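You operate a simulated robot arm through the tools that you are given. There is no shell and no other tool.

Carry out the task below with a simulated robot arm. There is one attempt and no reset: what you move stays moved.

JOB
Put things in order on the top of the wrap bench. At the end: the green block stands on top of the red pack; the blue pot stands where the orange block stood; the orange block is in the grey tray; the yellow pad stands where the blue pot stood; whatever was shut is shut again. Leave all else as you found it, and nothing knocked over.

The check looks at the end state, three seconds after you hand in, the way a careful person would. Anything else that was tipped, shoved, dropped, spilled or broken makes it a failure.

ROBOT AND FRAMES
A 6-joint arm with a two-finger parallel gripper, fixed in place. Base frame: the origin is on the floor under the middle of its stand, x ahead of it, y to its left, z up; the work surface is at about z = 950. Units: mm, rad, N and s.
With the tool pointing down near the work surface it reaches from about 360 to 760 mm from the base axis. Its first joint turns from -1.152 to 1.152 rad. Payload 2.45 kg.
The tool frame sits at the grasp point between the pads (the TCP): z along the fingers, y along the line on which they close. The tips reach 24 mm beyond it. The gripper opens to 68 mm. The fingers are 17 mm wide and 10 mm thick; the gripper's body (40 by 70 mm) begins 41 mm behind the TCP.
Orientation is that of the tool frame in the base frame, as a unit quaternion [x, y, z, w]. With the fingers straight down and closing along the base's y, the tool's x points along the base's -x, its y along +y and its z along -z.

CONTROLS
- The arm moves only by the tool apply_moves. Its argument "deltas" is a list of rows, each a list of 7 numbers: the shift along the tool's x, y, z in units of 250 mm (1.0 is 250 mm), then the turn, a rotation vector about the tool's x, y, z in units of 90 degrees (1.0 is 90 degrees), then the gripper command, from -1 (fully open) to 1 (shut), values between in proportion. In form: [[x, y, z, rx, ry, rz, fingers], ...]. A call has 1 to 20 rows; each row is the pose to reach, as a shift and turn from the pose commanded when the call began, along the tool's axes at that moment. A call with a number of a shift or a turn outside -1 to 1 is refused whole. A row lasts 0.2 s, in which the tool goes at most 50 mm and 0.15 rad; a call with a longer step from one row to the next is refused whole, and so is a gripper value outside its range. A pose out of reach is approached as far as the arm can. The call stops where the force on the tool passes 40 N (or 10 N more than at its start, if that is more) or the arm is blocked; 0.2 s more then pass. The fingers move at their own pace (about 108 mm/s each) and stop on an object; they squeeze with about 36 N. The grip force told is the motor's: it shows also when the fingers shut on nothing. Time passes only in rows, and 0.2 s behind the last, so rows that repeat a pose let the fingers close. The reply holds the time, the measured pose of the TCP, the force on the tool along the base axes, the opening and the grip force, in the units named above and with some noise, with the torque about the TCP (base axes, N m) and any sound that the robot's microphone picked up, and new pictures: "show" is both (left out), scene, wrist or none.
- Cameras (640 x 400 px; columns grow to the right, rows downward): "scene" is fixed at [177, 422, 1466.8]; the picture's right is [-0.64, -0.77, 0.00], its down [-0.41, 0.33, -0.85] and it looks along [0.66, -0.54, -0.53] (base axes); focal length 294 px, centre (320, 200). "wrist" rides on the gripper at [84, 11, -75] in the tool frame; the picture's right is [-0.13, 0.99, 0.00], its down [-0.60, -0.08, -0.79] and it looks along [-0.79, -0.10, 0.61] (tool axes); focal length 251 px, centre (320, 200). There is no depth. A picture from a camera that has moved, and an enlarged one, comes with that camera's place and axes in the base frame and with its lens.
- inspect(camera, box): a new picture of the part [left, top, right, bottom] of that camera's present view, enlarged. No time passes.
- close_job(): hands the job in; it is judged then, once.

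Places have to be worked out from the pictures, the camera data and where the tool is seen. Open the gripper and draw the arm clear of the work before you hand the job in, unless the task says otherwise.

The tools are called after "Request:" as a command line: name --pt "numbers of a row" for each row, then --argument value for the rest, lists and objects as JSON in quotes. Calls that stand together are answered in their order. apply_moves: Moves the arm, as the interface text tells. Its arguments: {"type":"object","properties":{"deltas":{"type":"array"},"show":{"type":"string","enum":["both","scene","wrist","none"]}},"required":["deltas"]} The other tools are called the same way: inspect (camera, box) takes an enlarged picture of a part of a camera's view; close_job () hands the job in.

At the start:

```text
t: 0.0
position: [436.6, -197.1, 1311.8]
ee_rot: [0.0, 1.0, -0.001, 0.001]
ft_force: [-0.8, -0.1, 0.4]
moment: [0.0, 0.02, -0.01]
width: 67.9
grasp_force: 0.0
```

scene: 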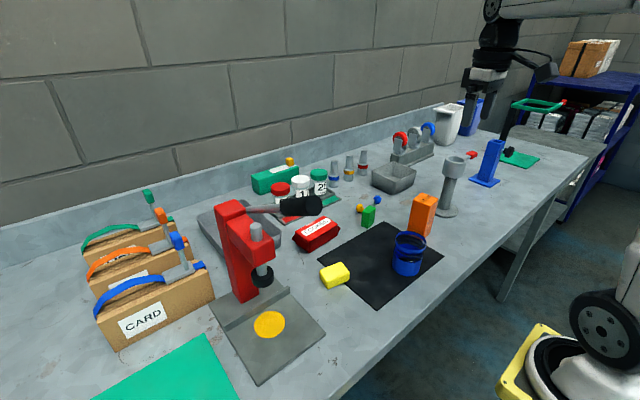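
wrist: 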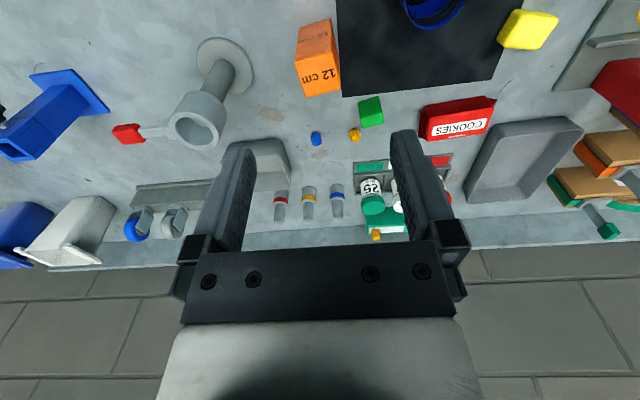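

The start pictures show the bench with orange block, blue pot, yellow pad, green block, red COOKIES pack and two grey trays. I'll enlarge parts of both views to identify things before moving.

Request:
inspect --camera "scene" --box '[240, 130, 480, 310]'

Request:
inspect --camera "wrist" --box '[200, 0, 640, 270]'

Request:
inspect --camera "scene" --box '[60, 170, 360, 400]'

```text
2.22 times, centred on (360, 220) of scene
camera zoom: at [177.0, 422.0, 1466.8], right [-0.64, -0.77, 0.0], down [-0.41, 0.33, -0.85], along [0.66, -0.54, -0.53], focal length 653 px, centre (231, 156)
```

zoom: 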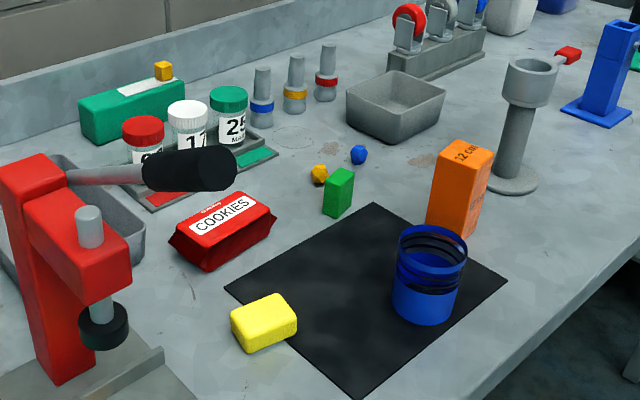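

```text
1.45 times, centred on (420, 135) of wrist
camera zoom: at [352.0, -187.0, 1385.7], right [0.13, 0.99, 0.0], down [0.6, -0.08, 0.79], along [0.79, -0.1, -0.61], focal length 366 px, centre (174, 294)
```

zoom: 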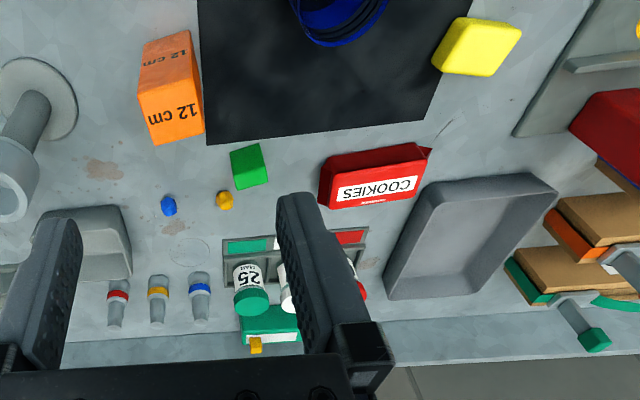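

```text
1.74 times, centred on (210, 285) of scene
camera zoom: at [177.0, 422.0, 1466.8], right [-0.64, -0.77, 0.0], down [-0.41, 0.33, -0.85], along [0.66, -0.54, -0.53], focal length 511 px, centre (511, 52)
```

zoom: 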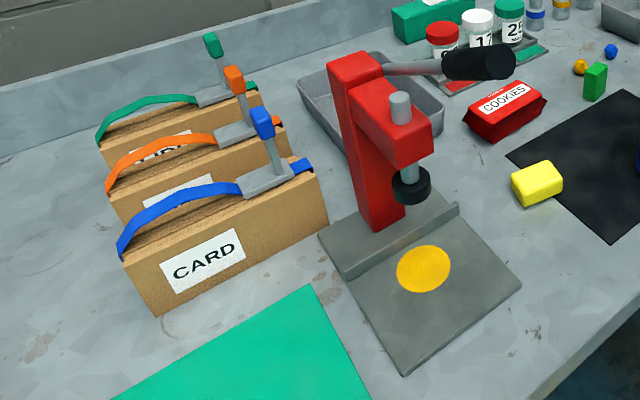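

I'll zoom further on individual items in the scene view to measure their edges accurately.

Request:
inspect --camera "scene" --box '[380, 180, 460, 290]'

Request:
inspect --camera "scene" --box '[280, 190, 400, 300]'

Request:
inspect --camera "scene" --box '[340, 120, 450, 210]'

Request:
inspect --camera "scene" --box '[180, 140, 350, 270]'

```text
3.64 times, centred on (420, 235) of scene
camera zoom: at [177.0, 422.0, 1466.8], right [-0.64, -0.77, 0.0], down [-0.41, 0.33, -0.85], along [0.66, -0.54, -0.53], focal length 1068 px, centre (-44, 73)
```

zoom: 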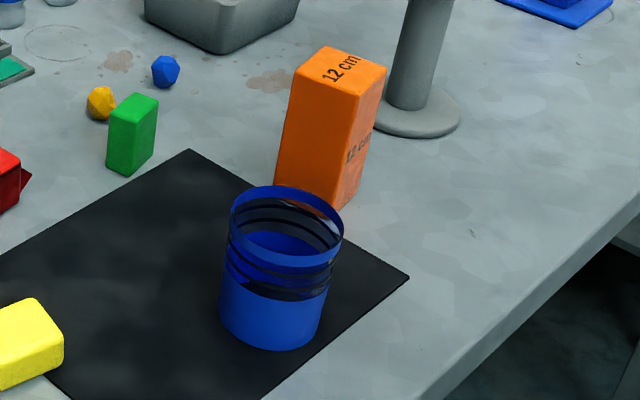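

```text
3.64 times, centred on (340, 245) of scene
camera zoom: at [177.0, 422.0, 1466.8], right [-0.64, -0.77, 0.0], down [-0.41, 0.33, -0.85], along [0.66, -0.54, -0.53], focal length 1068 px, centre (247, 36)
```

zoom: 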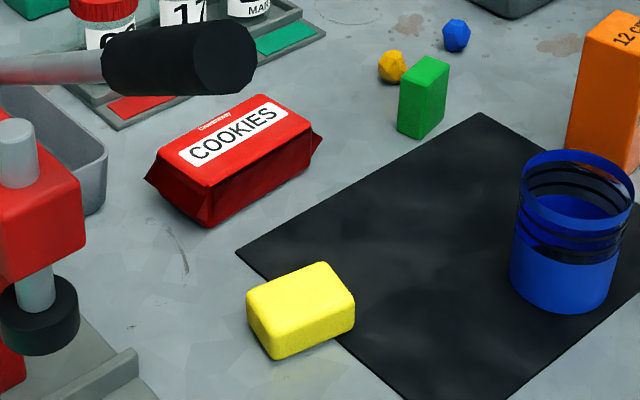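

```text
4.44 times, centred on (395, 165) of scene
camera zoom: at [177.0, 422.0, 1466.8], right [-0.64, -0.77, 0.0], down [-0.41, 0.33, -0.85], along [0.66, -0.54, -0.53], focal length 1306 px, centre (-13, 356)
```

zoom: 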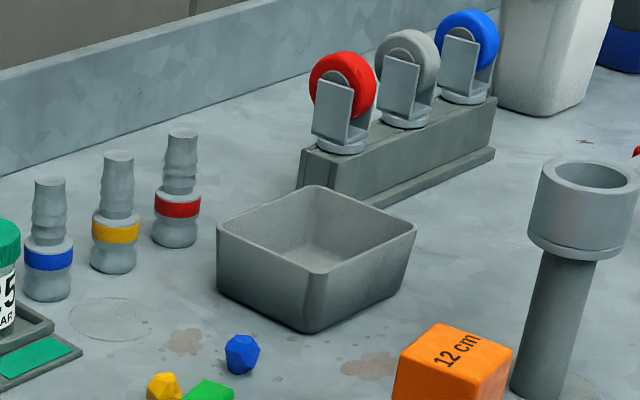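

```text
3.08 times, centred on (265, 205) of scene
camera zoom: at [177.0, 422.0, 1466.8], right [-0.64, -0.77, 0.0], down [-0.41, 0.33, -0.85], along [0.66, -0.54, -0.53], focal length 904 px, centre (489, 185)
```

zoom: 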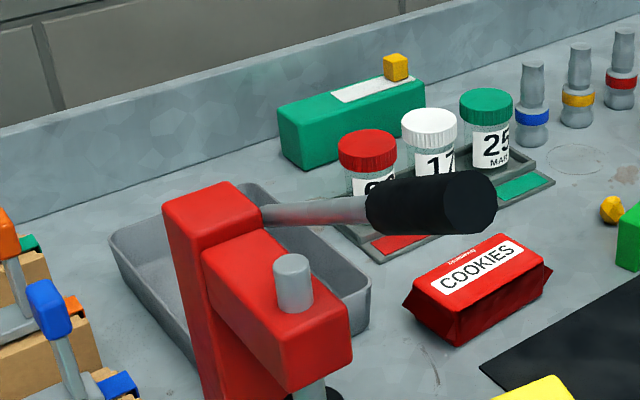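

From the scene view I place roughly: orange block (~505,-220), blue pot (~453,-70), yellow pad (~533,88), green block (~628,-132), red pack (~665,25). I'll shift the arm left at its present height to survey the left side with the wrist camera.

Request:
apply_moves --pt "0 0.2 0 0 0 0 -1" --pt "0 0.4 0 0 0 0 -1" --pt "0 0.6 0 0 0 0 -1" --pt "0 0.8 0 0 0 0 -1" --pt "0 1.0 0 0 0 0 -1" --show "both"

```text
t: 1.2
position: [437.3, 52.4, 1309.6]
ee_rot: [0.0, 1.0, -0.001, 0.0]
ft_force: [0.0, 0.1, 1.0]
moment: [-0.02, -0.01, 0.03]
width: 68.0
grasp_force: 0.1
camera wrist: at [353.2, 63.0, 1385.5], right [0.13, 0.99, 0.0], down [0.6, -0.08, 0.79], along [0.79, -0.1, -0.61], focal length 251 px, centre (320, 200)
```

scene: 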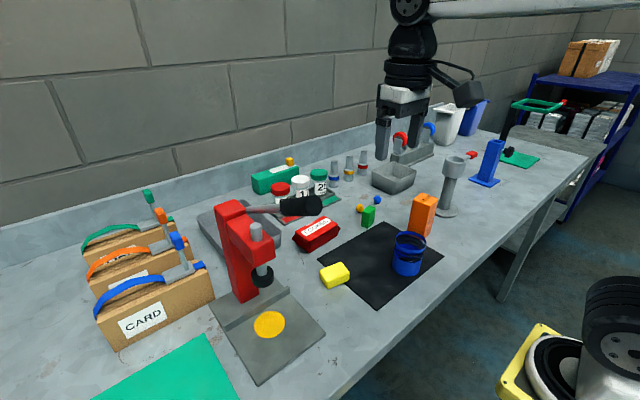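
wrist: 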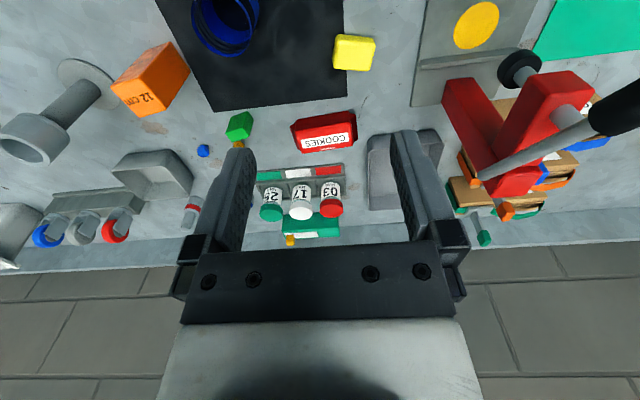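

The wrist view now covers the press lever and both grey containers. I'll enlarge both for detail.

Request:
inspect --camera "wrist" --box '[100, 0, 400, 190]'

Request:
inspect --camera "wrist" --box '[330, 20, 640, 220]'

Request:
inspect --camera "wrist" --box '[0, 100, 260, 270]'

```text
2.11 times, centred on (250, 95) of wrist
camera zoom: at [353.2, 63.0, 1385.5], right [0.13, 0.99, 0.0], down [0.6, -0.08, 0.79], along [0.79, -0.1, -0.61], focal length 529 px, centre (467, 421)
```

zoom: 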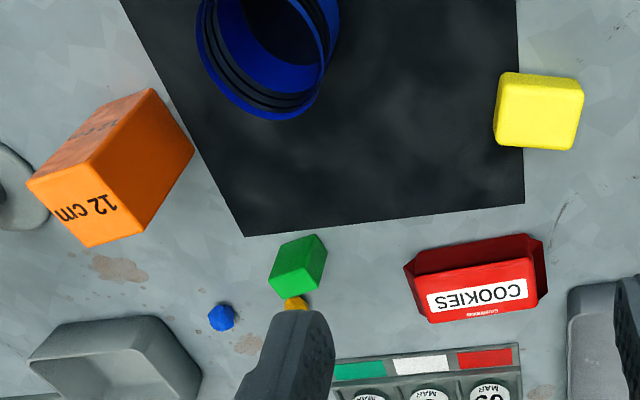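

```text
2.00 times, centred on (485, 120) of wrist
camera zoom: at [353.2, 63.0, 1385.5], right [0.13, 0.99, 0.0], down [0.6, -0.08, 0.79], along [0.79, -0.1, -0.61], focal length 503 px, centre (-10, 360)
```

zoom: 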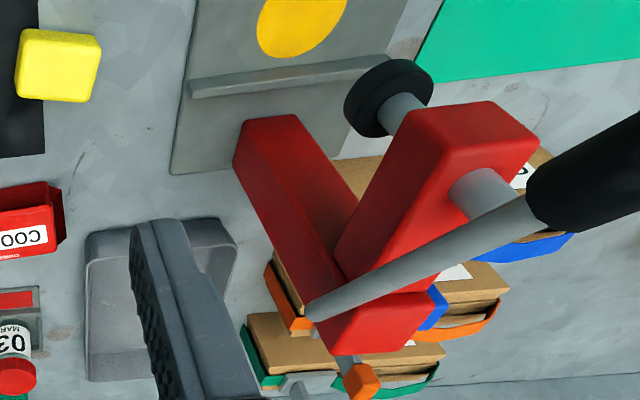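

```text
2.35 times, centred on (130, 185) of wrist
camera zoom: at [353.2, 63.0, 1385.5], right [0.13, 0.99, 0.0], down [0.6, -0.08, 0.79], along [0.79, -0.1, -0.61], focal length 592 px, centre (767, 235)
```

zoom: 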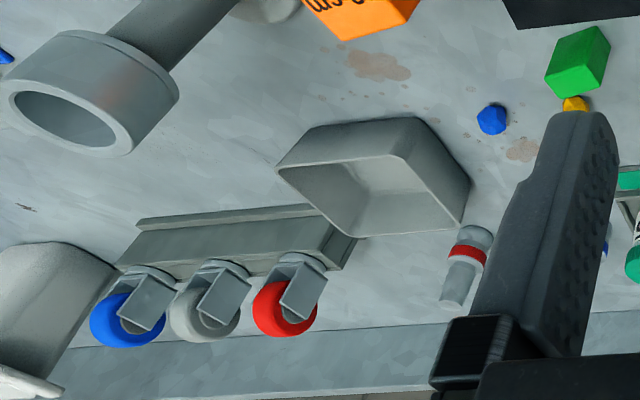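

The lever of the press reaches out high over y≈200, so I stay right of it. I'll move forward and turn the tool a little to the left to look into the large tray between the jars and the press.

Request:
apply_moves --pt "-0.14 -0.04 0.07 0 0 -0.09 -1" --pt "-0.28 -0.08 0.14 0 0 -0.18 -1" --pt "-0.412 -0.128 0.2 0 0 -0.27 -1" --pt "-0.412 -0.128 0.2 0 0 -0.27 -1" --show "wrist"

```text
t: 2.2
position: [540.0, 19.1, 1259.7]
ee_rot: [-0.211, 0.977, -0.001, 0.001]
ft_force: [-1.4, 0.9, -0.1]
moment: [0.03, -0.01, 0.03]
width: 68.0
grasp_force: 0.1
camera wrist: at [459.0, -5.9, 1335.5], right [-0.29, 0.96, 0.0], down [0.58, 0.18, 0.79], along [0.76, 0.23, -0.61], focal length 251 px, centre (320, 200)
```

wrist: 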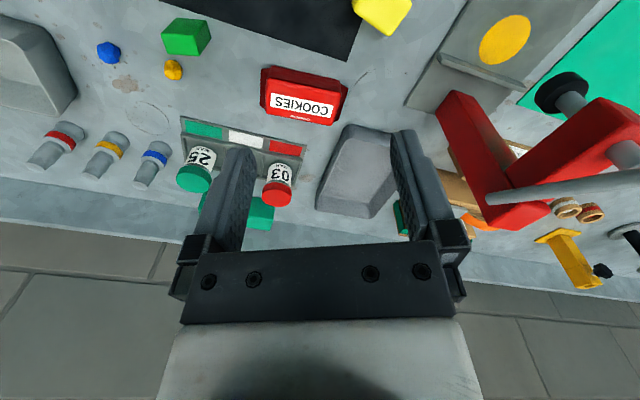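

The large tray is visible now between the fingers. I'll enlarge it together with the red pack, green block and the far-left region.

Request:
inspect --camera "wrist" --box '[240, 60, 440, 230]'

Request:
inspect --camera "wrist" --box '[0, 0, 240, 200]'

Request:
inspect --camera "wrist" --box '[420, 60, 640, 300]'

```text
2.35 times, centred on (340, 145) of wrist
camera zoom: at [459.0, -5.9, 1335.5], right [-0.29, 0.96, 0.0], down [0.58, 0.18, 0.79], along [0.76, 0.23, -0.61], focal length 592 px, centre (273, 329)
```

zoom: 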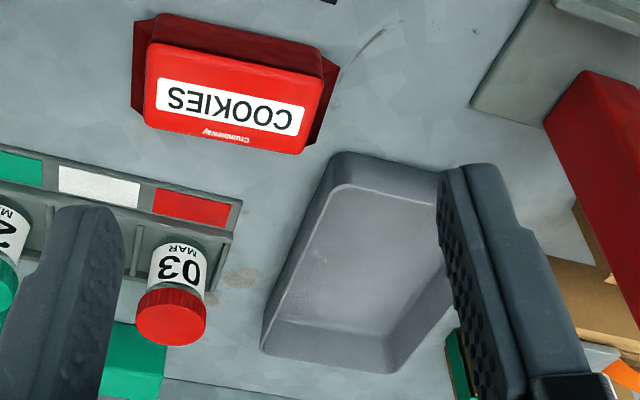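

```text
2.00 times, centred on (120, 100) of wrist
camera zoom: at [459.0, -5.9, 1335.5], right [-0.29, 0.96, 0.0], down [0.58, 0.18, 0.79], along [0.76, 0.23, -0.61], focal length 503 px, centre (720, 400)
```

zoom: 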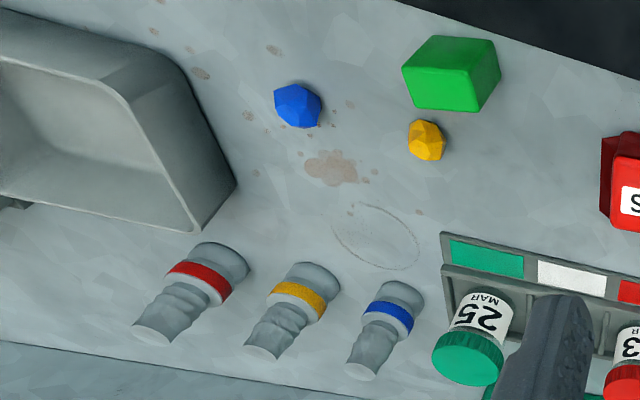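

```text
1.67 times, centred on (530, 180) of wrist
camera zoom: at [459.0, -5.9, 1335.5], right [-0.29, 0.96, 0.0], down [0.58, 0.18, 0.79], along [0.76, 0.23, -0.61], focal length 419 px, centre (-30, 233)
```

zoom: 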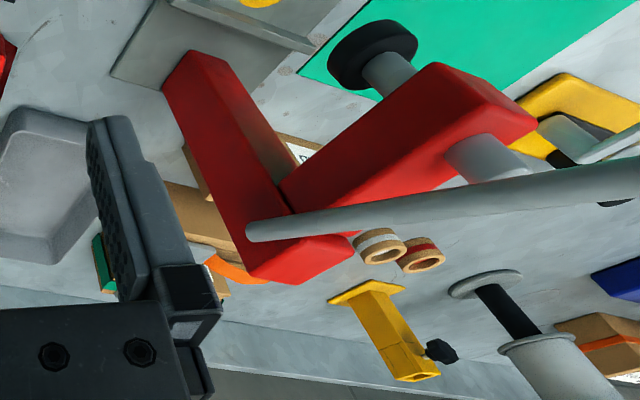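

The large one is a shallow rectangular tray; the small one is a deep flared tub. Before deciding I'll survey the rest of the bench on the left by raising and turning the tool further.

Request:
apply_moves --pt "0 -0.05 -0.1 0 0 -0.09 -1" --pt "0 -0.1 -0.2 0 0 -0.18 -1" --pt "0 -0.15 -0.25 0 0 -0.27 -1" --pt "0 -0.2 -0.25 0 0 -0.36 -1" --pt "0 -0.2 -0.25 0 0 -0.45 -1" --show "wrist"

```text
t: 3.4
position: [559.5, -25.4, 1323.2]
ee_rot: [-0.537, 0.844, -0.001, 0.0]
ft_force: [0.8, -0.1, 0.4]
moment: [-0.02, -0.01, 0.02]
width: 68.1
grasp_force: 0.1
camera wrist: at [514.0, -97.3, 1398.5], right [-0.84, 0.54, 0.0], down [0.33, 0.52, 0.79], along [0.43, 0.67, -0.61], focal length 251 px, centre (320, 200)
```

wrist: 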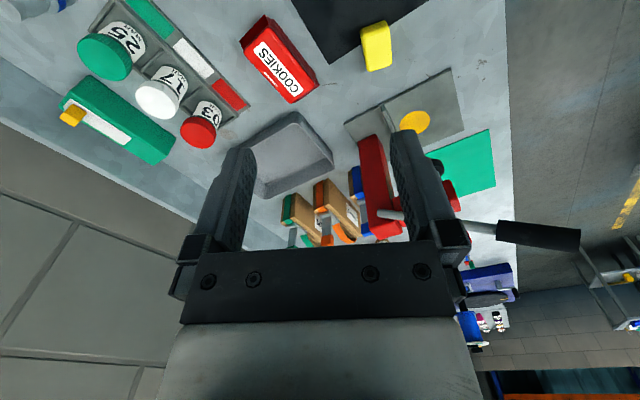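

No other tray on the left. Now I'll turn back and look at the small grey tub and the orange block on the right side from closer.

Request:
apply_moves --pt "0.062 -0.029 0.02 0 0 0.083 -1" --pt "0.124 -0.058 0.04 0 0 0.167 -1" --pt "0.186 -0.087 0.06 0 0 0.25 -1" --pt "0.248 -0.116 0.08 0 0 0.333 -1" --pt "0.31 -0.144 0.1 0 0 0.417 -1" --pt "0.372 -0.173 0.12 0 0 0.5 -1" --pt "0.433 -0.202 0.14 0 0 0.583 -1" --pt "0.495 -0.231 0.16 0 0 0.667 -1" --pt "0.557 -0.26 0.18 0 0 0.75 -1" --pt "0.619 -0.289 0.2 0 0 0.833 -1" --pt "0.681 -0.318 0.22 0 0 0.917 -1" --pt "0.743 -0.347 0.25 0 0 1.0 -1" --show "wrist"

```text
t: 6.0
position: [560.7, -230.6, 1260.1]
ee_rot: [0.219, 0.976, 0.0, 0.0]
ft_force: [1.1, 0.4, 0.8]
moment: [0.02, -0.01, -0.01]
width: 68.0
grasp_force: 0.0
camera wrist: at [488.1, -184.6, 1335.9], right [0.54, 0.84, 0.0], down [0.51, -0.33, 0.79], along [0.67, -0.43, -0.61], focal length 251 px, centre (320, 200)
```

wrist: 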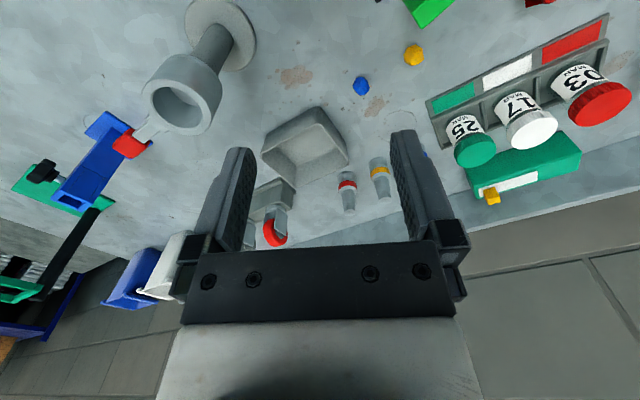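

Request:
inspect --camera "wrist" --box '[230, 50, 420, 210]'

Request:
inspect --camera "wrist" --box '[0, 60, 260, 320]'

```text
2.50 times, centred on (325, 130) of wrist
camera zoom: at [488.1, -184.6, 1335.9], right [0.54, 0.84, 0.0], down [0.51, -0.33, 0.79], along [0.67, -0.43, -0.61], focal length 629 px, centre (308, 375)
```

zoom: 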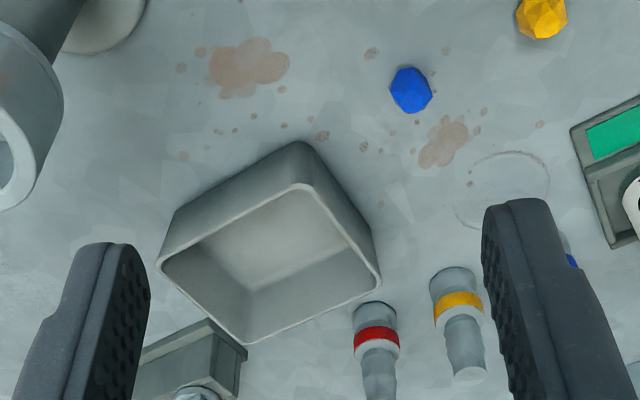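

```text
1.54 times, centred on (130, 190) of wrist
camera zoom: at [488.1, -184.6, 1335.9], right [0.54, 0.84, 0.0], down [0.51, -0.33, 0.79], along [0.67, -0.43, -0.61], focal length 387 px, centre (612, 215)
```

zoom: 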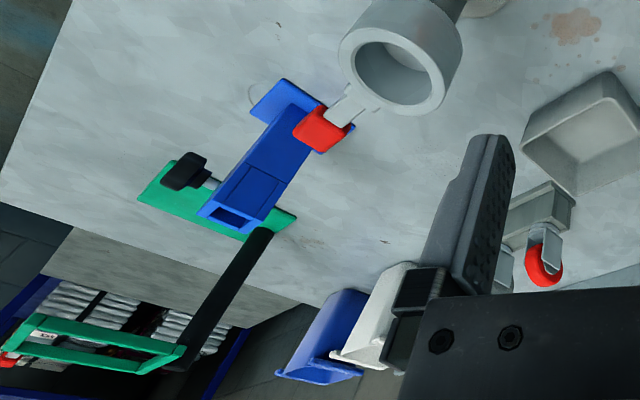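

The right side holds a deep tub (~97×118×60 mm, centre ~(737,-373)), while the other is a shallow 215×150 tray (~(820,197)). I'll test how far the arm reaches with the tool down at a moderate height, over the tub.

Request:
apply_moves --pt "-0.147 -0.036 0.087 0 0 0 -1" --pt "-0.294 -0.072 0.173 0 0 0 -1" --pt "-0.44 -0.107 0.26 0 0 0 -1" --pt "-0.587 -0.143 0.347 0 0 0 -1" --pt "-0.734 -0.178 0.433 0 0 0 -1" --pt "-0.881 -0.214 0.52 0 0 0 -1" --pt "-0.881 -0.214 0.52 0 0 0 -1" --show "both"

```text
t: 7.6
position: [669.6, -332.2, 1111.1]
ee_rot: [0.218, 0.976, -0.001, 0.001]
ft_force: [-0.6, 0.6, 0.1]
moment: [0.01, -0.01, -0.02]
width: 68.1
grasp_force: 0.0
out of reach, approached as far as the arm can: row 4, 5, 6, 7
camera wrist: at [597.5, -287.2, 1186.6], right [0.54, 0.84, 0.0], down [0.51, -0.33, 0.8], along [0.67, -0.43, -0.61], focal length 251 px, centre (320, 200)
```

scene: 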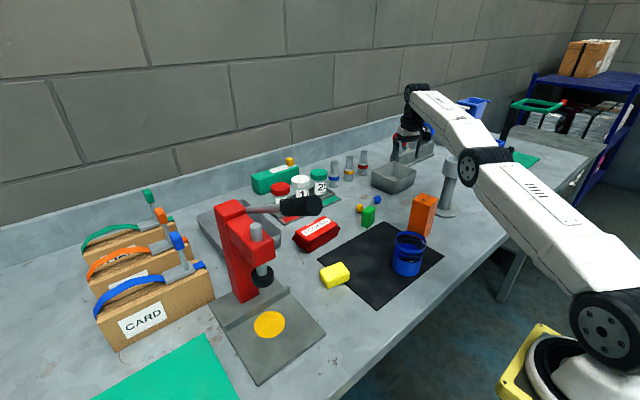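
wrist: 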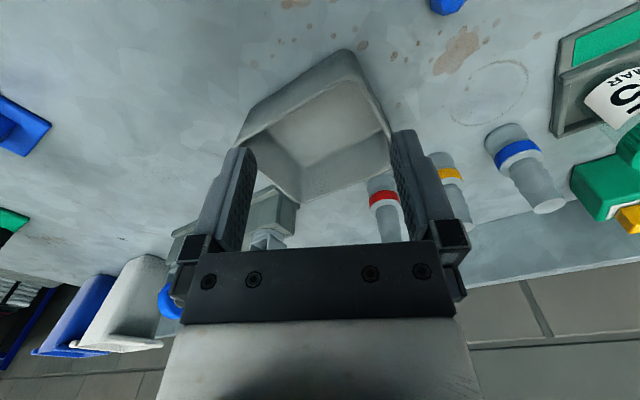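

Tool-down reach ends near r≈748 here, so whichever container I use needs a tilted tool. The shallow tray partly lies inside reach and is the one a person would call a tray, so that's my target. I'll go up and back to view the orange block closely.

Request:
apply_moves --pt "0 0 -0.18 0 0 0 -1" --pt "0.1 0 -0.34 0 0 0 -1" --pt "0.28 -0.01 -0.36 0 0 0 -1" --pt "0.46 -0.02 -0.36 0 0 -0.07 -1" --pt "0.64 -0.03 -0.36 0 0 -0.14 -1" --pt "0.82 -0.03 -0.36 0 0 -0.21 -1" --pt "1.0 -0.03 -0.36 0 0 -0.281 -1" --show "wrist"

```text
t: 9.2
position: [599.5, -338.0, 1262.0]
ee_rot: [-0.002, 1.0, 0.006, -0.01]
ft_force: [0.0, -0.9, -0.2]
moment: [0.01, 0.01, 0.02]
width: 68.0
grasp_force: 0.0
out of reach, approached as far as the arm can: row 1, 3, 4, 5, 6, 7
camera wrist: at [517.1, -329.3, 1338.8], right [0.13, 0.99, 0.01], down [0.62, -0.09, 0.78], along [0.77, -0.09, -0.63], focal length 251 px, centre (320, 200)
```

wrist: 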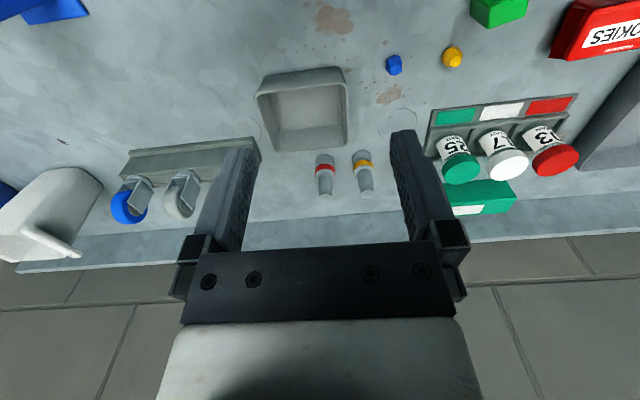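

The reading shows the arm lagging the command. I'll hold one step to see where it settles.

Request:
apply_moves --pt "0 0 0 0 0 0 -1" --show "none"

```text
t: 9.6
position: [600.8, -339.1, 1261.9]
ee_rot: [0.0, 1.0, 0.008, -0.009]
ft_force: [0.1, 0.4, 0.3]
moment: [0.0, 0.05, -0.01]
width: 68.0
grasp_force: 0.0
```

The arm settled at (601,-339,1262) with about 1° of tilt. I'll move back to view the orange block from close behind it, correcting that tilt on the way.

Request:
apply_moves --pt "0.154 0.083 0.0 0.0102 -0.0115 0 -1" --pt "0.308 0.165 0.0 0.0102 -0.0115 0 -1" --pt "0.462 0.248 0.05 0.0102 -0.0115 0 -1" --pt "0.616 0.331 0.1 0.0102 -0.0115 0 -1" --pt "0.77 0.413 0.15 0.0102 -0.0115 0 -1" --pt "0.924 0.496 0.208 0.0102 -0.0115 0 -1" --pt "0.924 0.496 0.208 0.0102 -0.0115 0 -1" --show "wrist"

```text
t: 11.2
position: [366.4, -218.6, 1208.4]
ee_rot: [-0.001, 1.0, -0.01, 0.011]
ft_force: [-0.3, 0.9, -1.4]
moment: [-0.03, -0.02, 0.03]
width: 68.1
grasp_force: 0.0
out of reach, approached as far as the arm can: row 1
camera wrist: at [280.7, -206.0, 1282.1], right [0.13, 0.99, -0.02], down [0.59, -0.06, 0.81], along [0.8, -0.11, -0.59], focal length 251 px, centre (320, 200)
```

wrist: 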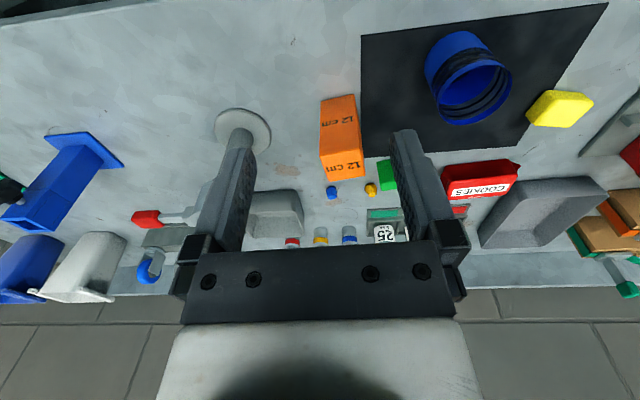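

The tilt correction overshot (the command had already been upright), so I undo it in place and enlarge the view of the block and pot.

Request:
apply_moves --pt "0 0 0 -0.0102 0.0115 0 -1" --pt "0 0 0 -0.0102 0.0115 0 -1" --show "wrist"

Request:
inspect --camera "wrist" --box '[300, 70, 400, 200]'

Request:
inspect --camera "wrist" --box '[350, 0, 610, 160]'

```text
t: 11.8
position: [366.6, -216.8, 1206.7]
ee_rot: [0.0, 1.0, -0.001, 0.001]
ft_force: [0.8, 0.2, -0.1]
moment: [0.01, 0.02, 0.03]
width: 68.0
grasp_force: 0.1
camera wrist: at [281.2, -206.8, 1282.7], right [0.13, 0.99, 0.0], down [0.6, -0.08, 0.79], along [0.79, -0.1, -0.61], focal length 251 px, centre (320, 200)
```

wrist: 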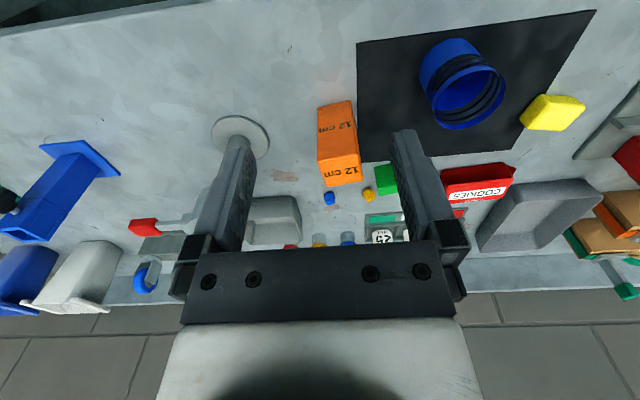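

```text
3.08 times, centred on (350, 135) of wrist
camera zoom: at [281.2, -206.8, 1282.7], right [0.13, 0.99, 0.0], down [0.6, -0.08, 0.79], along [0.79, -0.1, -0.61], focal length 774 px, centre (228, 400)
```

zoom: 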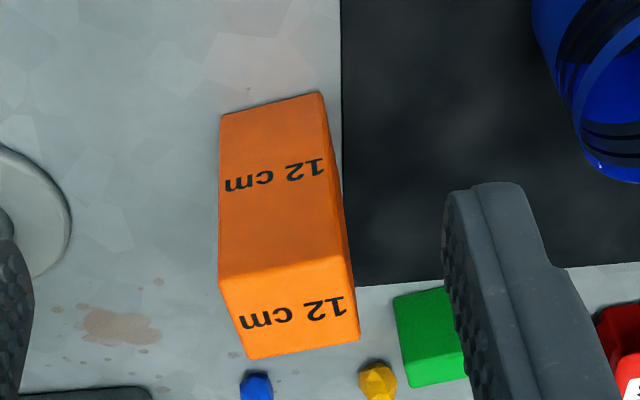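

```text
2.46 times, centred on (480, 80) of wrist
camera zoom: at [281.2, -206.8, 1282.7], right [0.13, 0.99, 0.0], down [0.6, -0.08, 0.79], along [0.79, -0.1, -0.61], focal length 619 px, centre (-74, 495)
```

zoom: 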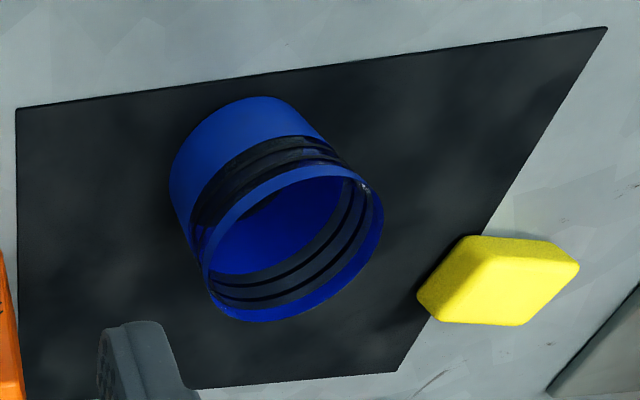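

The mat corners from both cameras agree within ~4 mm (410..611, -181..81), so the calibration is sound. Orange block centre ≈ (511,-210), ~49 mm square, yaw ≈ 7°, top ≈ 1063; pot axis ≈ (453,-66), ~74 mm wide so it must be held by its rim. Next I approach the green block for a closer view.

Request:
apply_moves --pt "-0.134 0.087 0.0 0 0 0 -1" --pt "-0.267 0.174 0.06 0 0 0 -1" --pt "-0.4 0.26 0.14 0 0 0 -1" --pt "-0.534 0.347 0.227 0 0 0 -1" --pt "-0.534 0.347 0.227 0 0 0 -1" --show "wrist"

Request:
inspect --camera "wrist" --box '[260, 0, 480, 150]'

```text
t: 13.0
position: [499.7, -131.5, 1149.8]
ee_rot: [-0.001, 1.0, -0.001, 0.001]
ft_force: [0.4, 0.2, -0.4]
moment: [-0.02, -0.01, 0.04]
width: 68.0
grasp_force: 0.0
camera wrist: at [415.0, -120.8, 1225.3], right [0.13, 0.99, 0.0], down [0.6, -0.08, 0.79], along [0.79, -0.1, -0.61], focal length 251 px, centre (320, 200)
```

wrist: 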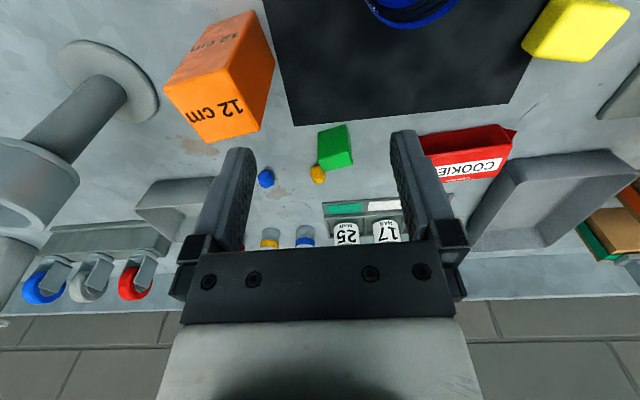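

```text
2.67 times, centred on (370, 75) of wrist
camera zoom: at [415.0, -120.8, 1225.3], right [0.13, 0.99, 0.0], down [0.6, -0.08, 0.79], along [0.79, -0.1, -0.61], focal length 670 px, centre (187, 533)
```

zoom: 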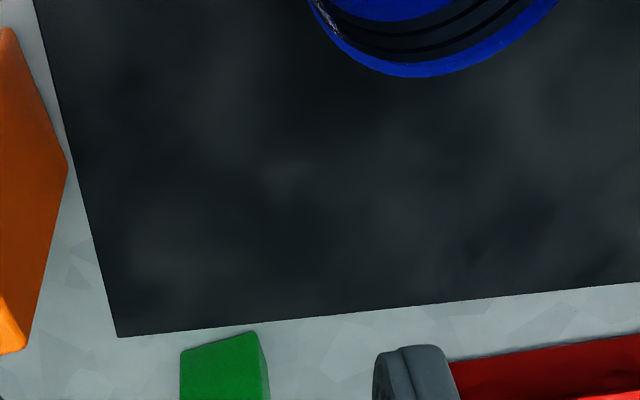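

I need the green block itself in the crop, so I enlarge that part of the view along with the orange block and tray.

Request:
inspect --camera "wrist" --box '[290, 105, 390, 205]'

Request:
inspect --camera "wrist" --box '[150, 0, 300, 150]'

Request:
inspect --camera "wrist" --box '[400, 100, 640, 270]'

```text
4.00 times, centred on (340, 155) of wrist
camera zoom: at [415.0, -120.8, 1225.3], right [0.13, 0.99, 0.0], down [0.6, -0.08, 0.79], along [0.79, -0.1, -0.61], focal length 1006 px, centre (240, 380)
```

zoom: 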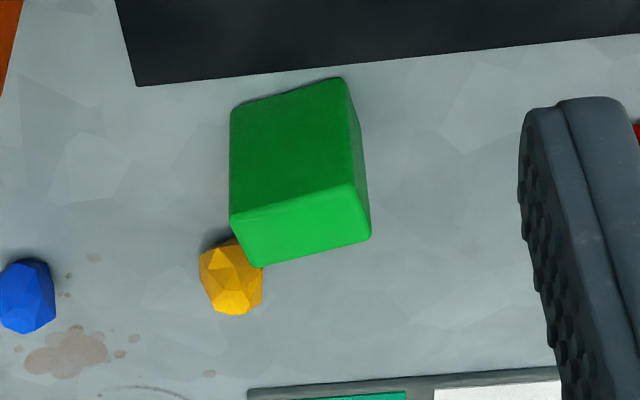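

```text
2.67 times, centred on (225, 75) of wrist
camera zoom: at [415.0, -120.8, 1225.3], right [0.13, 0.99, 0.0], down [0.6, -0.08, 0.79], along [0.79, -0.1, -0.61], focal length 670 px, centre (573, 533)
```

zoom: 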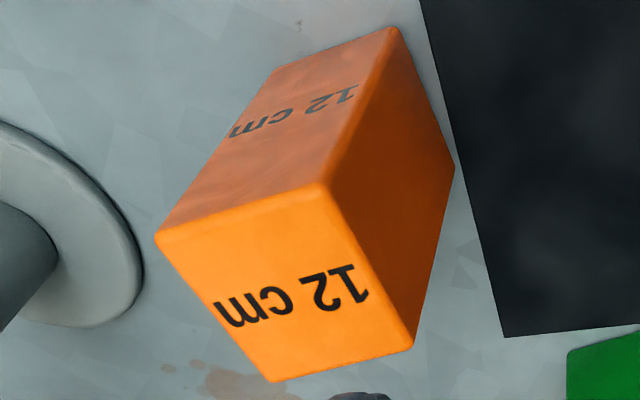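

```text
2.35 times, centred on (520, 185) of wrist
camera zoom: at [415.0, -120.8, 1225.3], right [0.13, 0.99, 0.0], down [0.6, -0.08, 0.79], along [0.79, -0.1, -0.61], focal length 592 px, centre (-151, 235)
```

zoom: 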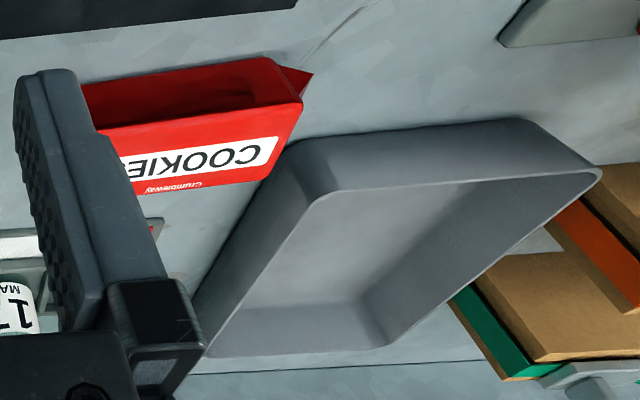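

Green block: centre ≈ (631,-130), 36×23 mm, ~51 tall, yaw ≈ 11°. I'll move over it with the tool turned to match and check alignment at hover height.

Request:
apply_moves --pt "-0.18 0.0 0.03 0 0 -0.04 -1" --pt "-0.36 0.004 0.1 0 0 -0.08 -1" --pt "-0.525 0.008 0.2 0 0 -0.122 -1" --pt "-0.525 0.008 0.36 0 0 -0.122 -1" --pt "-0.525 0.008 0.4 0 0 -0.122 -1" --pt "-0.525 0.008 0.4 0 0 -0.122 -1" --show "both"

Request:
inspect --camera "wrist" --box '[220, 60, 420, 220]'

```text
t: 14.4
position: [631.5, -128.5, 1051.2]
ee_rot: [-0.097, 0.995, -0.001, 0.001]
ft_force: [-0.1, -0.5, 0.0]
moment: [0.0, 0.02, -0.01]
width: 67.9
grasp_force: 0.1
camera wrist: at [546.4, -134.3, 1126.2], right [-0.06, 1.0, 0.0], down [0.61, 0.04, 0.79], along [0.79, 0.05, -0.61], focal length 251 px, centre (320, 200)
```

scene: 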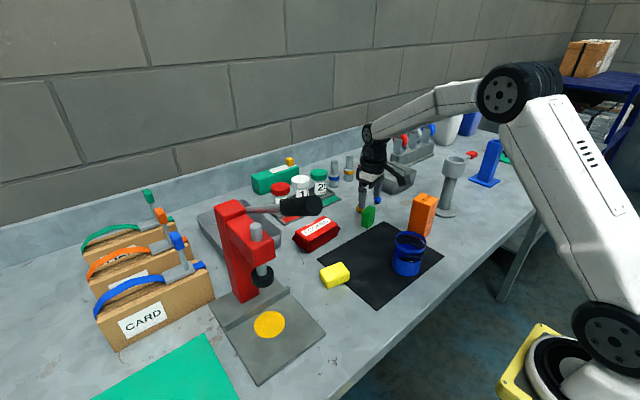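
wrist: 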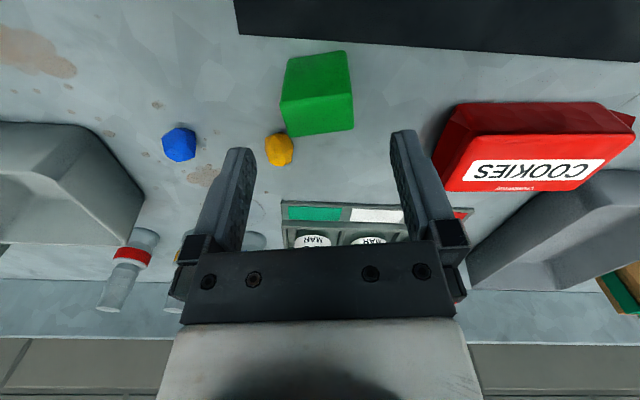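

```text
2.50 times, centred on (320, 140) of wrist
camera zoom: at [546.4, -134.3, 1126.2], right [-0.06, 1.0, 0.0], down [0.61, 0.04, 0.79], along [0.79, 0.05, -0.61], focal length 629 px, centre (320, 350)
```

zoom: 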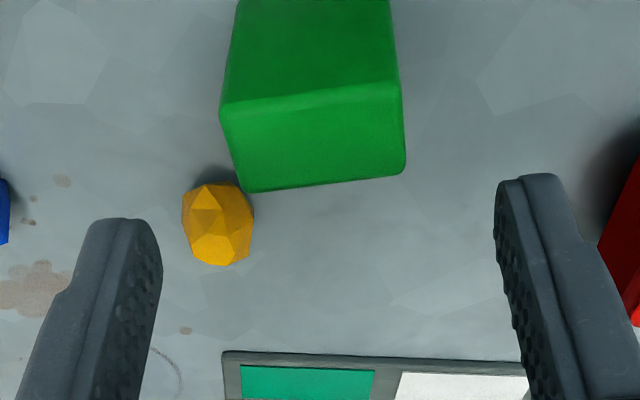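

The block is centred between the fingers and parallel to the pads. I go down to z≈985, close, and hold.

Request:
apply_moves --pt "0 0 0.1 0 0 0 -1" --pt "0 0 0.2 0 0 0 -1" --pt "0 0 0.265 0 0 0 -1" --pt "0 0 0.265 0 0 0 -1" --pt "0 0 0.265 0 0 0 1" --pt "0 0 0.265 0 0 0 1" --pt "0 0 0.265 0 0 0 1" --show "wrist"

```text
t: 16.0
position: [631.2, -129.7, 985.0]
ee_rot: [-0.097, 0.995, -0.001, 0.002]
ft_force: [0.0, 0.1, -0.3]
moment: [0.05, -0.03, 0.01]
width: 39.7
grasp_force: 36.5
camera wrist: at [545.9, -134.7, 1059.9], right [-0.06, 1.0, 0.0], down [0.61, 0.04, 0.79], along [0.79, 0.05, -0.61], focal length 251 px, centre (320, 200)
```

wrist: 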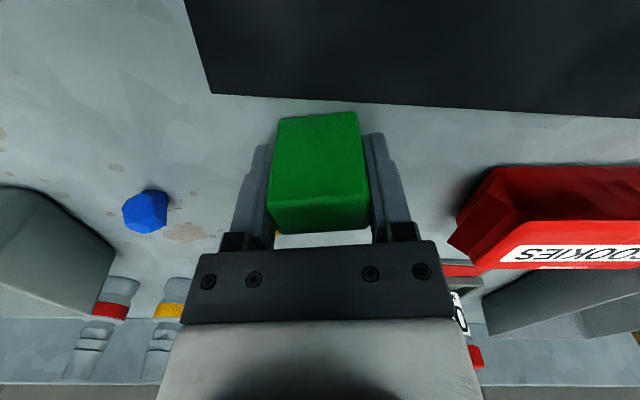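

Gripped (39.7 mm wide, 36 N). I lift 100 mm and carry it over the red pack's centre, estimated (673,32).

Request:
apply_moves --pt "0 0 -0.15 0 0 0 1" --pt "0 0 -0.32 0 0 0 1" --pt "-0.06 0.12 -0.42 0 0 0 1" --pt "-0.12 0.25 -0.42 0 0 0 1" --pt "-0.18 0.38 -0.42 0 0 0 1" --pt "-0.24 0.5 -0.42 0 0 0 1" --pt "-0.288 0.603 -0.42 0 0 0 1" --pt "-0.288 0.603 -0.42 0 0 0 1" --show "both"

Request:
inspect --camera "wrist" --box '[220, 40, 480, 220]'

Request:
inspect --camera "scene" --box '[270, 140, 400, 270]'

```text
t: 17.8
position: [672.9, 33.5, 1090.1]
ee_rot: [-0.098, 0.995, -0.001, 0.001]
ft_force: [0.1, 0.0, -1.7]
moment: [-0.01, -0.01, 0.03]
width: 39.5
grasp_force: 36.1
camera wrist: at [587.3, 28.0, 1164.9], right [-0.06, 1.0, 0.0], down [0.61, 0.04, 0.79], along [0.79, 0.05, -0.61], focal length 251 px, centre (320, 200)
```

scene: 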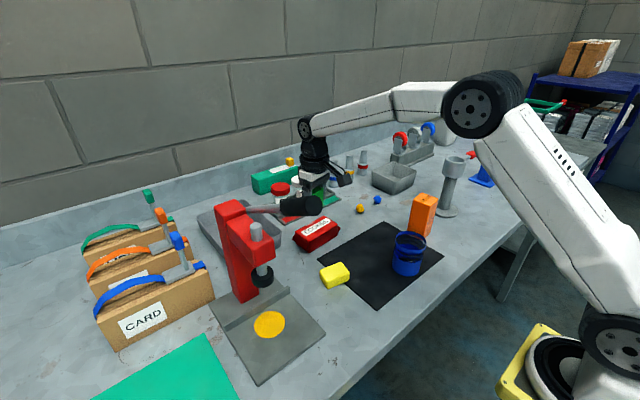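
wrist: 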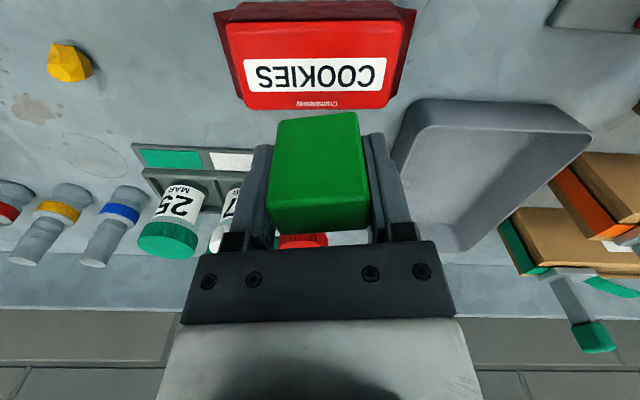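

```text
2.22 times, centred on (350, 130) of wrist
camera zoom: at [587.3, 28.0, 1164.9], right [-0.06, 1.0, 0.0], down [0.61, 0.04, 0.79], along [0.79, 0.05, -0.61], focal length 559 px, centre (253, 356)
```

zoom: 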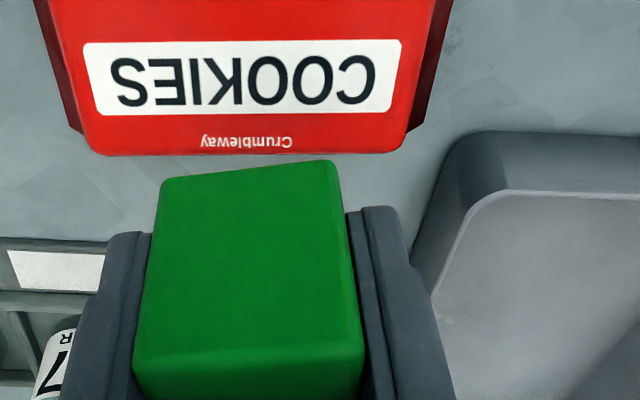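

```text
3.08 times, centred on (335, 205) of scene
camera zoom: at [177.1, 422.0, 1466.8], right [-0.64, -0.77, 0.0], down [-0.41, 0.33, -0.85], along [0.66, -0.54, -0.53], focal length 904 px, centre (274, 185)
```

zoom: 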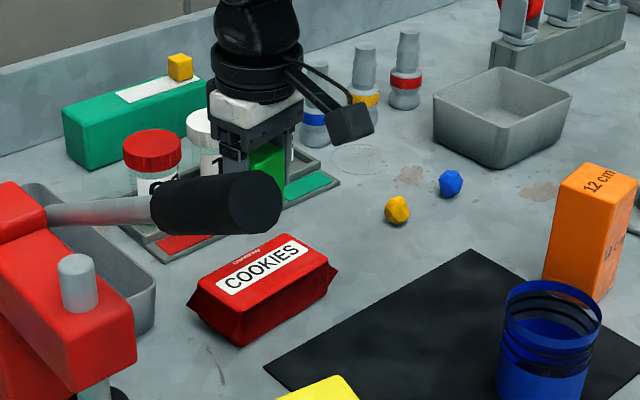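

The pack's top (long axis along y) is centred at about (673,32), its top near z≈986. I lower the block to a few mm above it, turning it slightly to match the pack.

Request:
apply_moves --pt "0 0 0.1 0 0 0.03 1" --pt "0 0 0.2 0 0 0.065 1" --pt "0 0 0.248 0 0 0.065 1" --pt "0 0 0.248 0 0 0.065 1" --show "both"

Request:
inspect --camera "scene" --box '[280, 180, 360, 260]'

```text
t: 18.8
position: [671.7, 33.5, 1028.7]
ee_rot: [-0.045, 0.999, 0.0, 0.003]
ft_force: [-4.0, -0.9, 17.5]
moment: [0.11, 0.3, 0.02]
width: 39.8
grasp_force: 36.4
camera wrist: at [587.5, 35.8, 1104.2], right [0.04, 1.0, 0.0], down [0.6, -0.02, 0.8], along [0.8, -0.03, -0.6], focal length 251 px, centre (320, 200)
```

scene: 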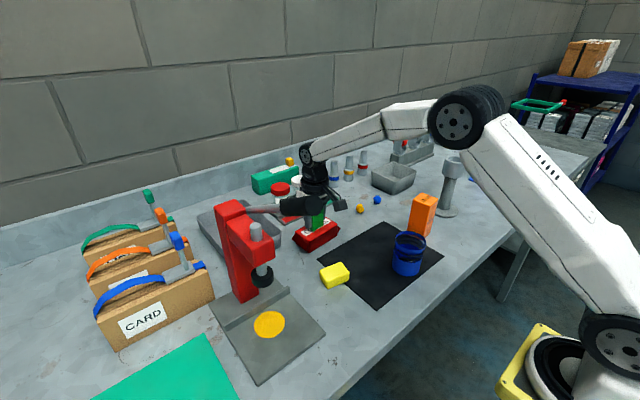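
wrist: 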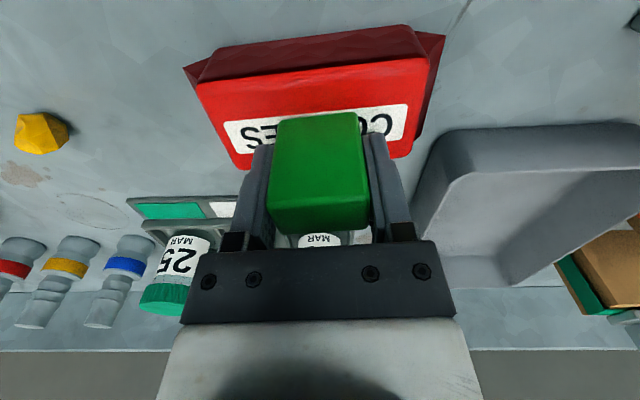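

```text
5.00 times, centred on (320, 220) of scene
camera zoom: at [176.5, 421.9, 1466.9], right [-0.64, -0.77, 0.0], down [-0.41, 0.33, -0.85], along [0.66, -0.54, -0.53], focal length 1469 px, centre (320, 100)
```

zoom: 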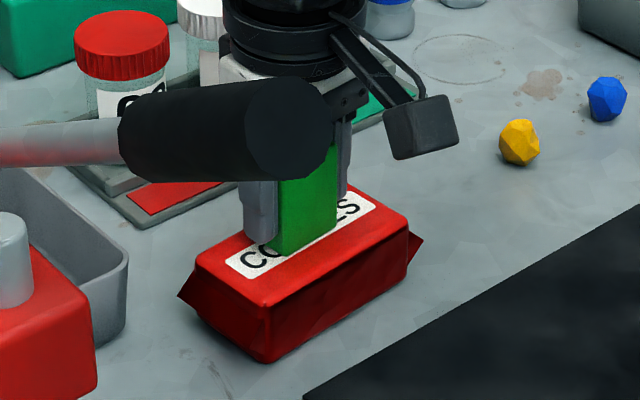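

Contact: 17 N upward at TCP z=1028.7, so the pack's top is at ≈993 and the block rests on it, well centred. I ease off slightly, open, and rise straight up.

Request:
apply_moves --pt "0 0 -0.002 0 0 0 1" --pt "0 0 -0.002 0 0 0 1" --pt "0 0 -0.002 0 0 0 0.2" --pt "0 0 -0.002 0 0 0 -0.4" --pt "0 0 -0.002 0 0 0 -0.8" --pt "0 0 -0.002 0 0 0 -0.8" --show "wrist"

```text
t: 20.2
position: [671.6, 33.4, 1028.6]
ee_rot: [-0.045, 0.999, 0.0, 0.0]
ft_force: [-0.2, -0.6, 0.7]
moment: [-0.02, 0.02, 0.0]
width: 61.1
grasp_force: 0.1
camera wrist: at [587.3, 35.8, 1102.7], right [0.04, 1.0, 0.0], down [0.61, -0.02, 0.79], along [0.79, -0.03, -0.61], focal length 251 px, centre (320, 200)
```

wrist: 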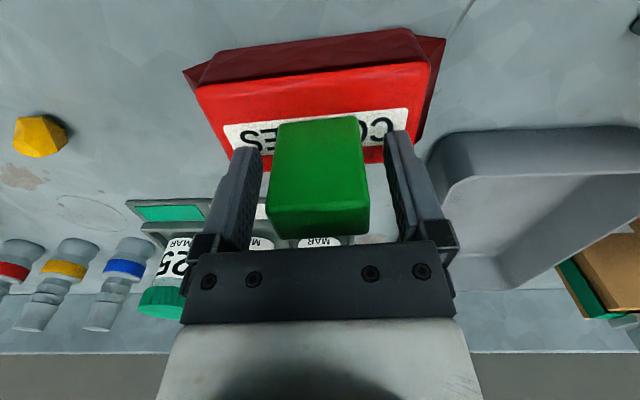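

Released cleanly. I rise straight up and turn a bit left to study the large tray's inside for the placement.

Request:
apply_moves --pt "0 0 -0.1 0 0 0 -0.8" --pt "0 0 -0.28 0 0 0 -0.8" --pt "0 0 -0.46 0 0 0 -0.8" --pt "0.1 0 -0.6 0 0 -0.09 -0.8" --pt "0.25 -0.05 -0.68 0 0 -0.18 -0.8" --pt "0.4 -0.1 -0.7 0 0 -0.27 -0.8" --pt "0.4 -0.1 -0.7 0 0 -0.3 -0.8" --pt "0.4 -0.1 -0.7 0 0 -0.3 -0.8" --show "both"

Request:
inspect --camera "wrist" --box '[230, 40, 450, 220]'

Request:
inspect --camera "scene" --box '[180, 160, 370, 280]'

```text
t: 22.0
position: [574.8, -0.6, 1201.8]
ee_rot: [-0.278, 0.96, -0.001, 0.0]
ft_force: [-0.5, -0.3, -0.1]
moment: [0.03, 0.0, -0.02]
width: 61.0
grasp_force: 0.0
camera wrist: at [497.8, -36.7, 1277.3], right [-0.42, 0.91, 0.0], down [0.55, 0.26, 0.79], along [0.72, 0.33, -0.61], focal length 251 px, centre (320, 200)
```

scene: 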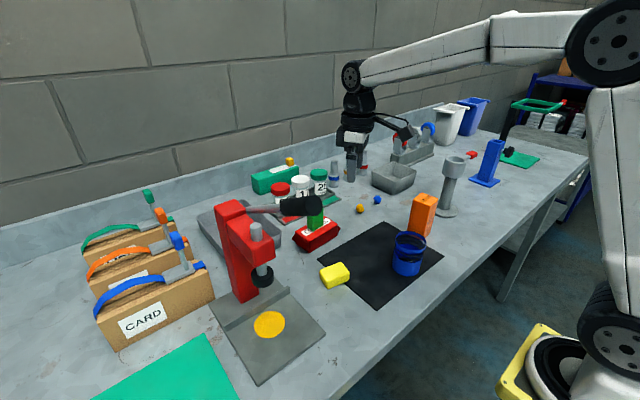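
wrist: 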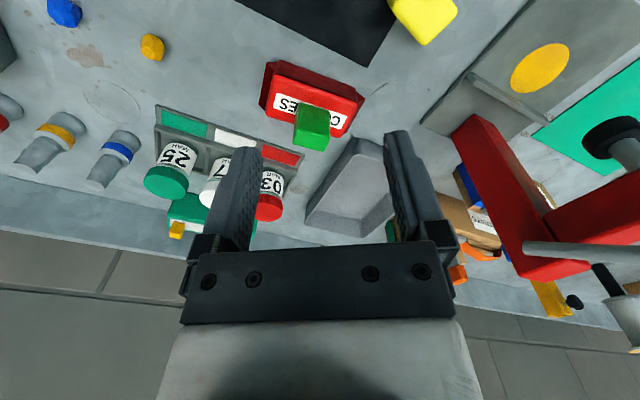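

```text
2.22 times, centred on (340, 130) of wrist
camera zoom: at [497.8, -36.7, 1277.3], right [-0.42, 0.91, 0.0], down [0.55, 0.26, 0.79], along [0.72, 0.33, -0.61], focal length 559 px, centre (276, 356)
```

zoom: 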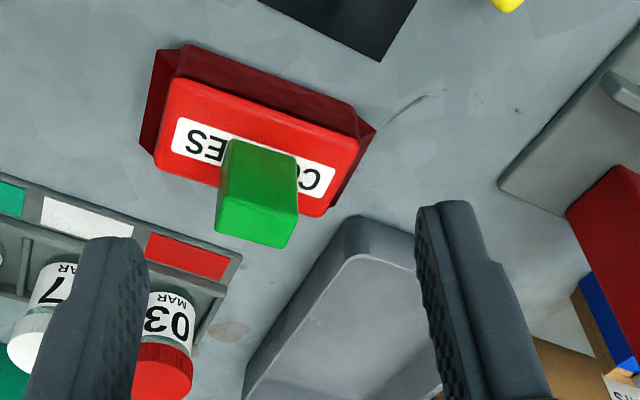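

```text
3.33 times, centred on (275, 220) of scene
camera zoom: at [177.0, 422.0, 1466.8], right [-0.64, -0.77, 0.0], down [-0.41, 0.33, -0.85], along [0.66, -0.54, -0.53], focal length 979 px, centre (470, 133)
```

zoom: 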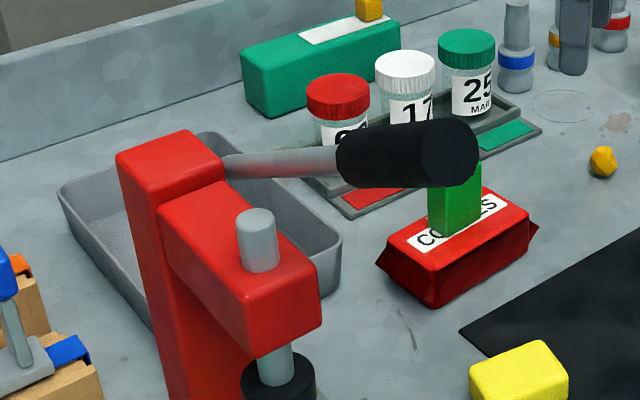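

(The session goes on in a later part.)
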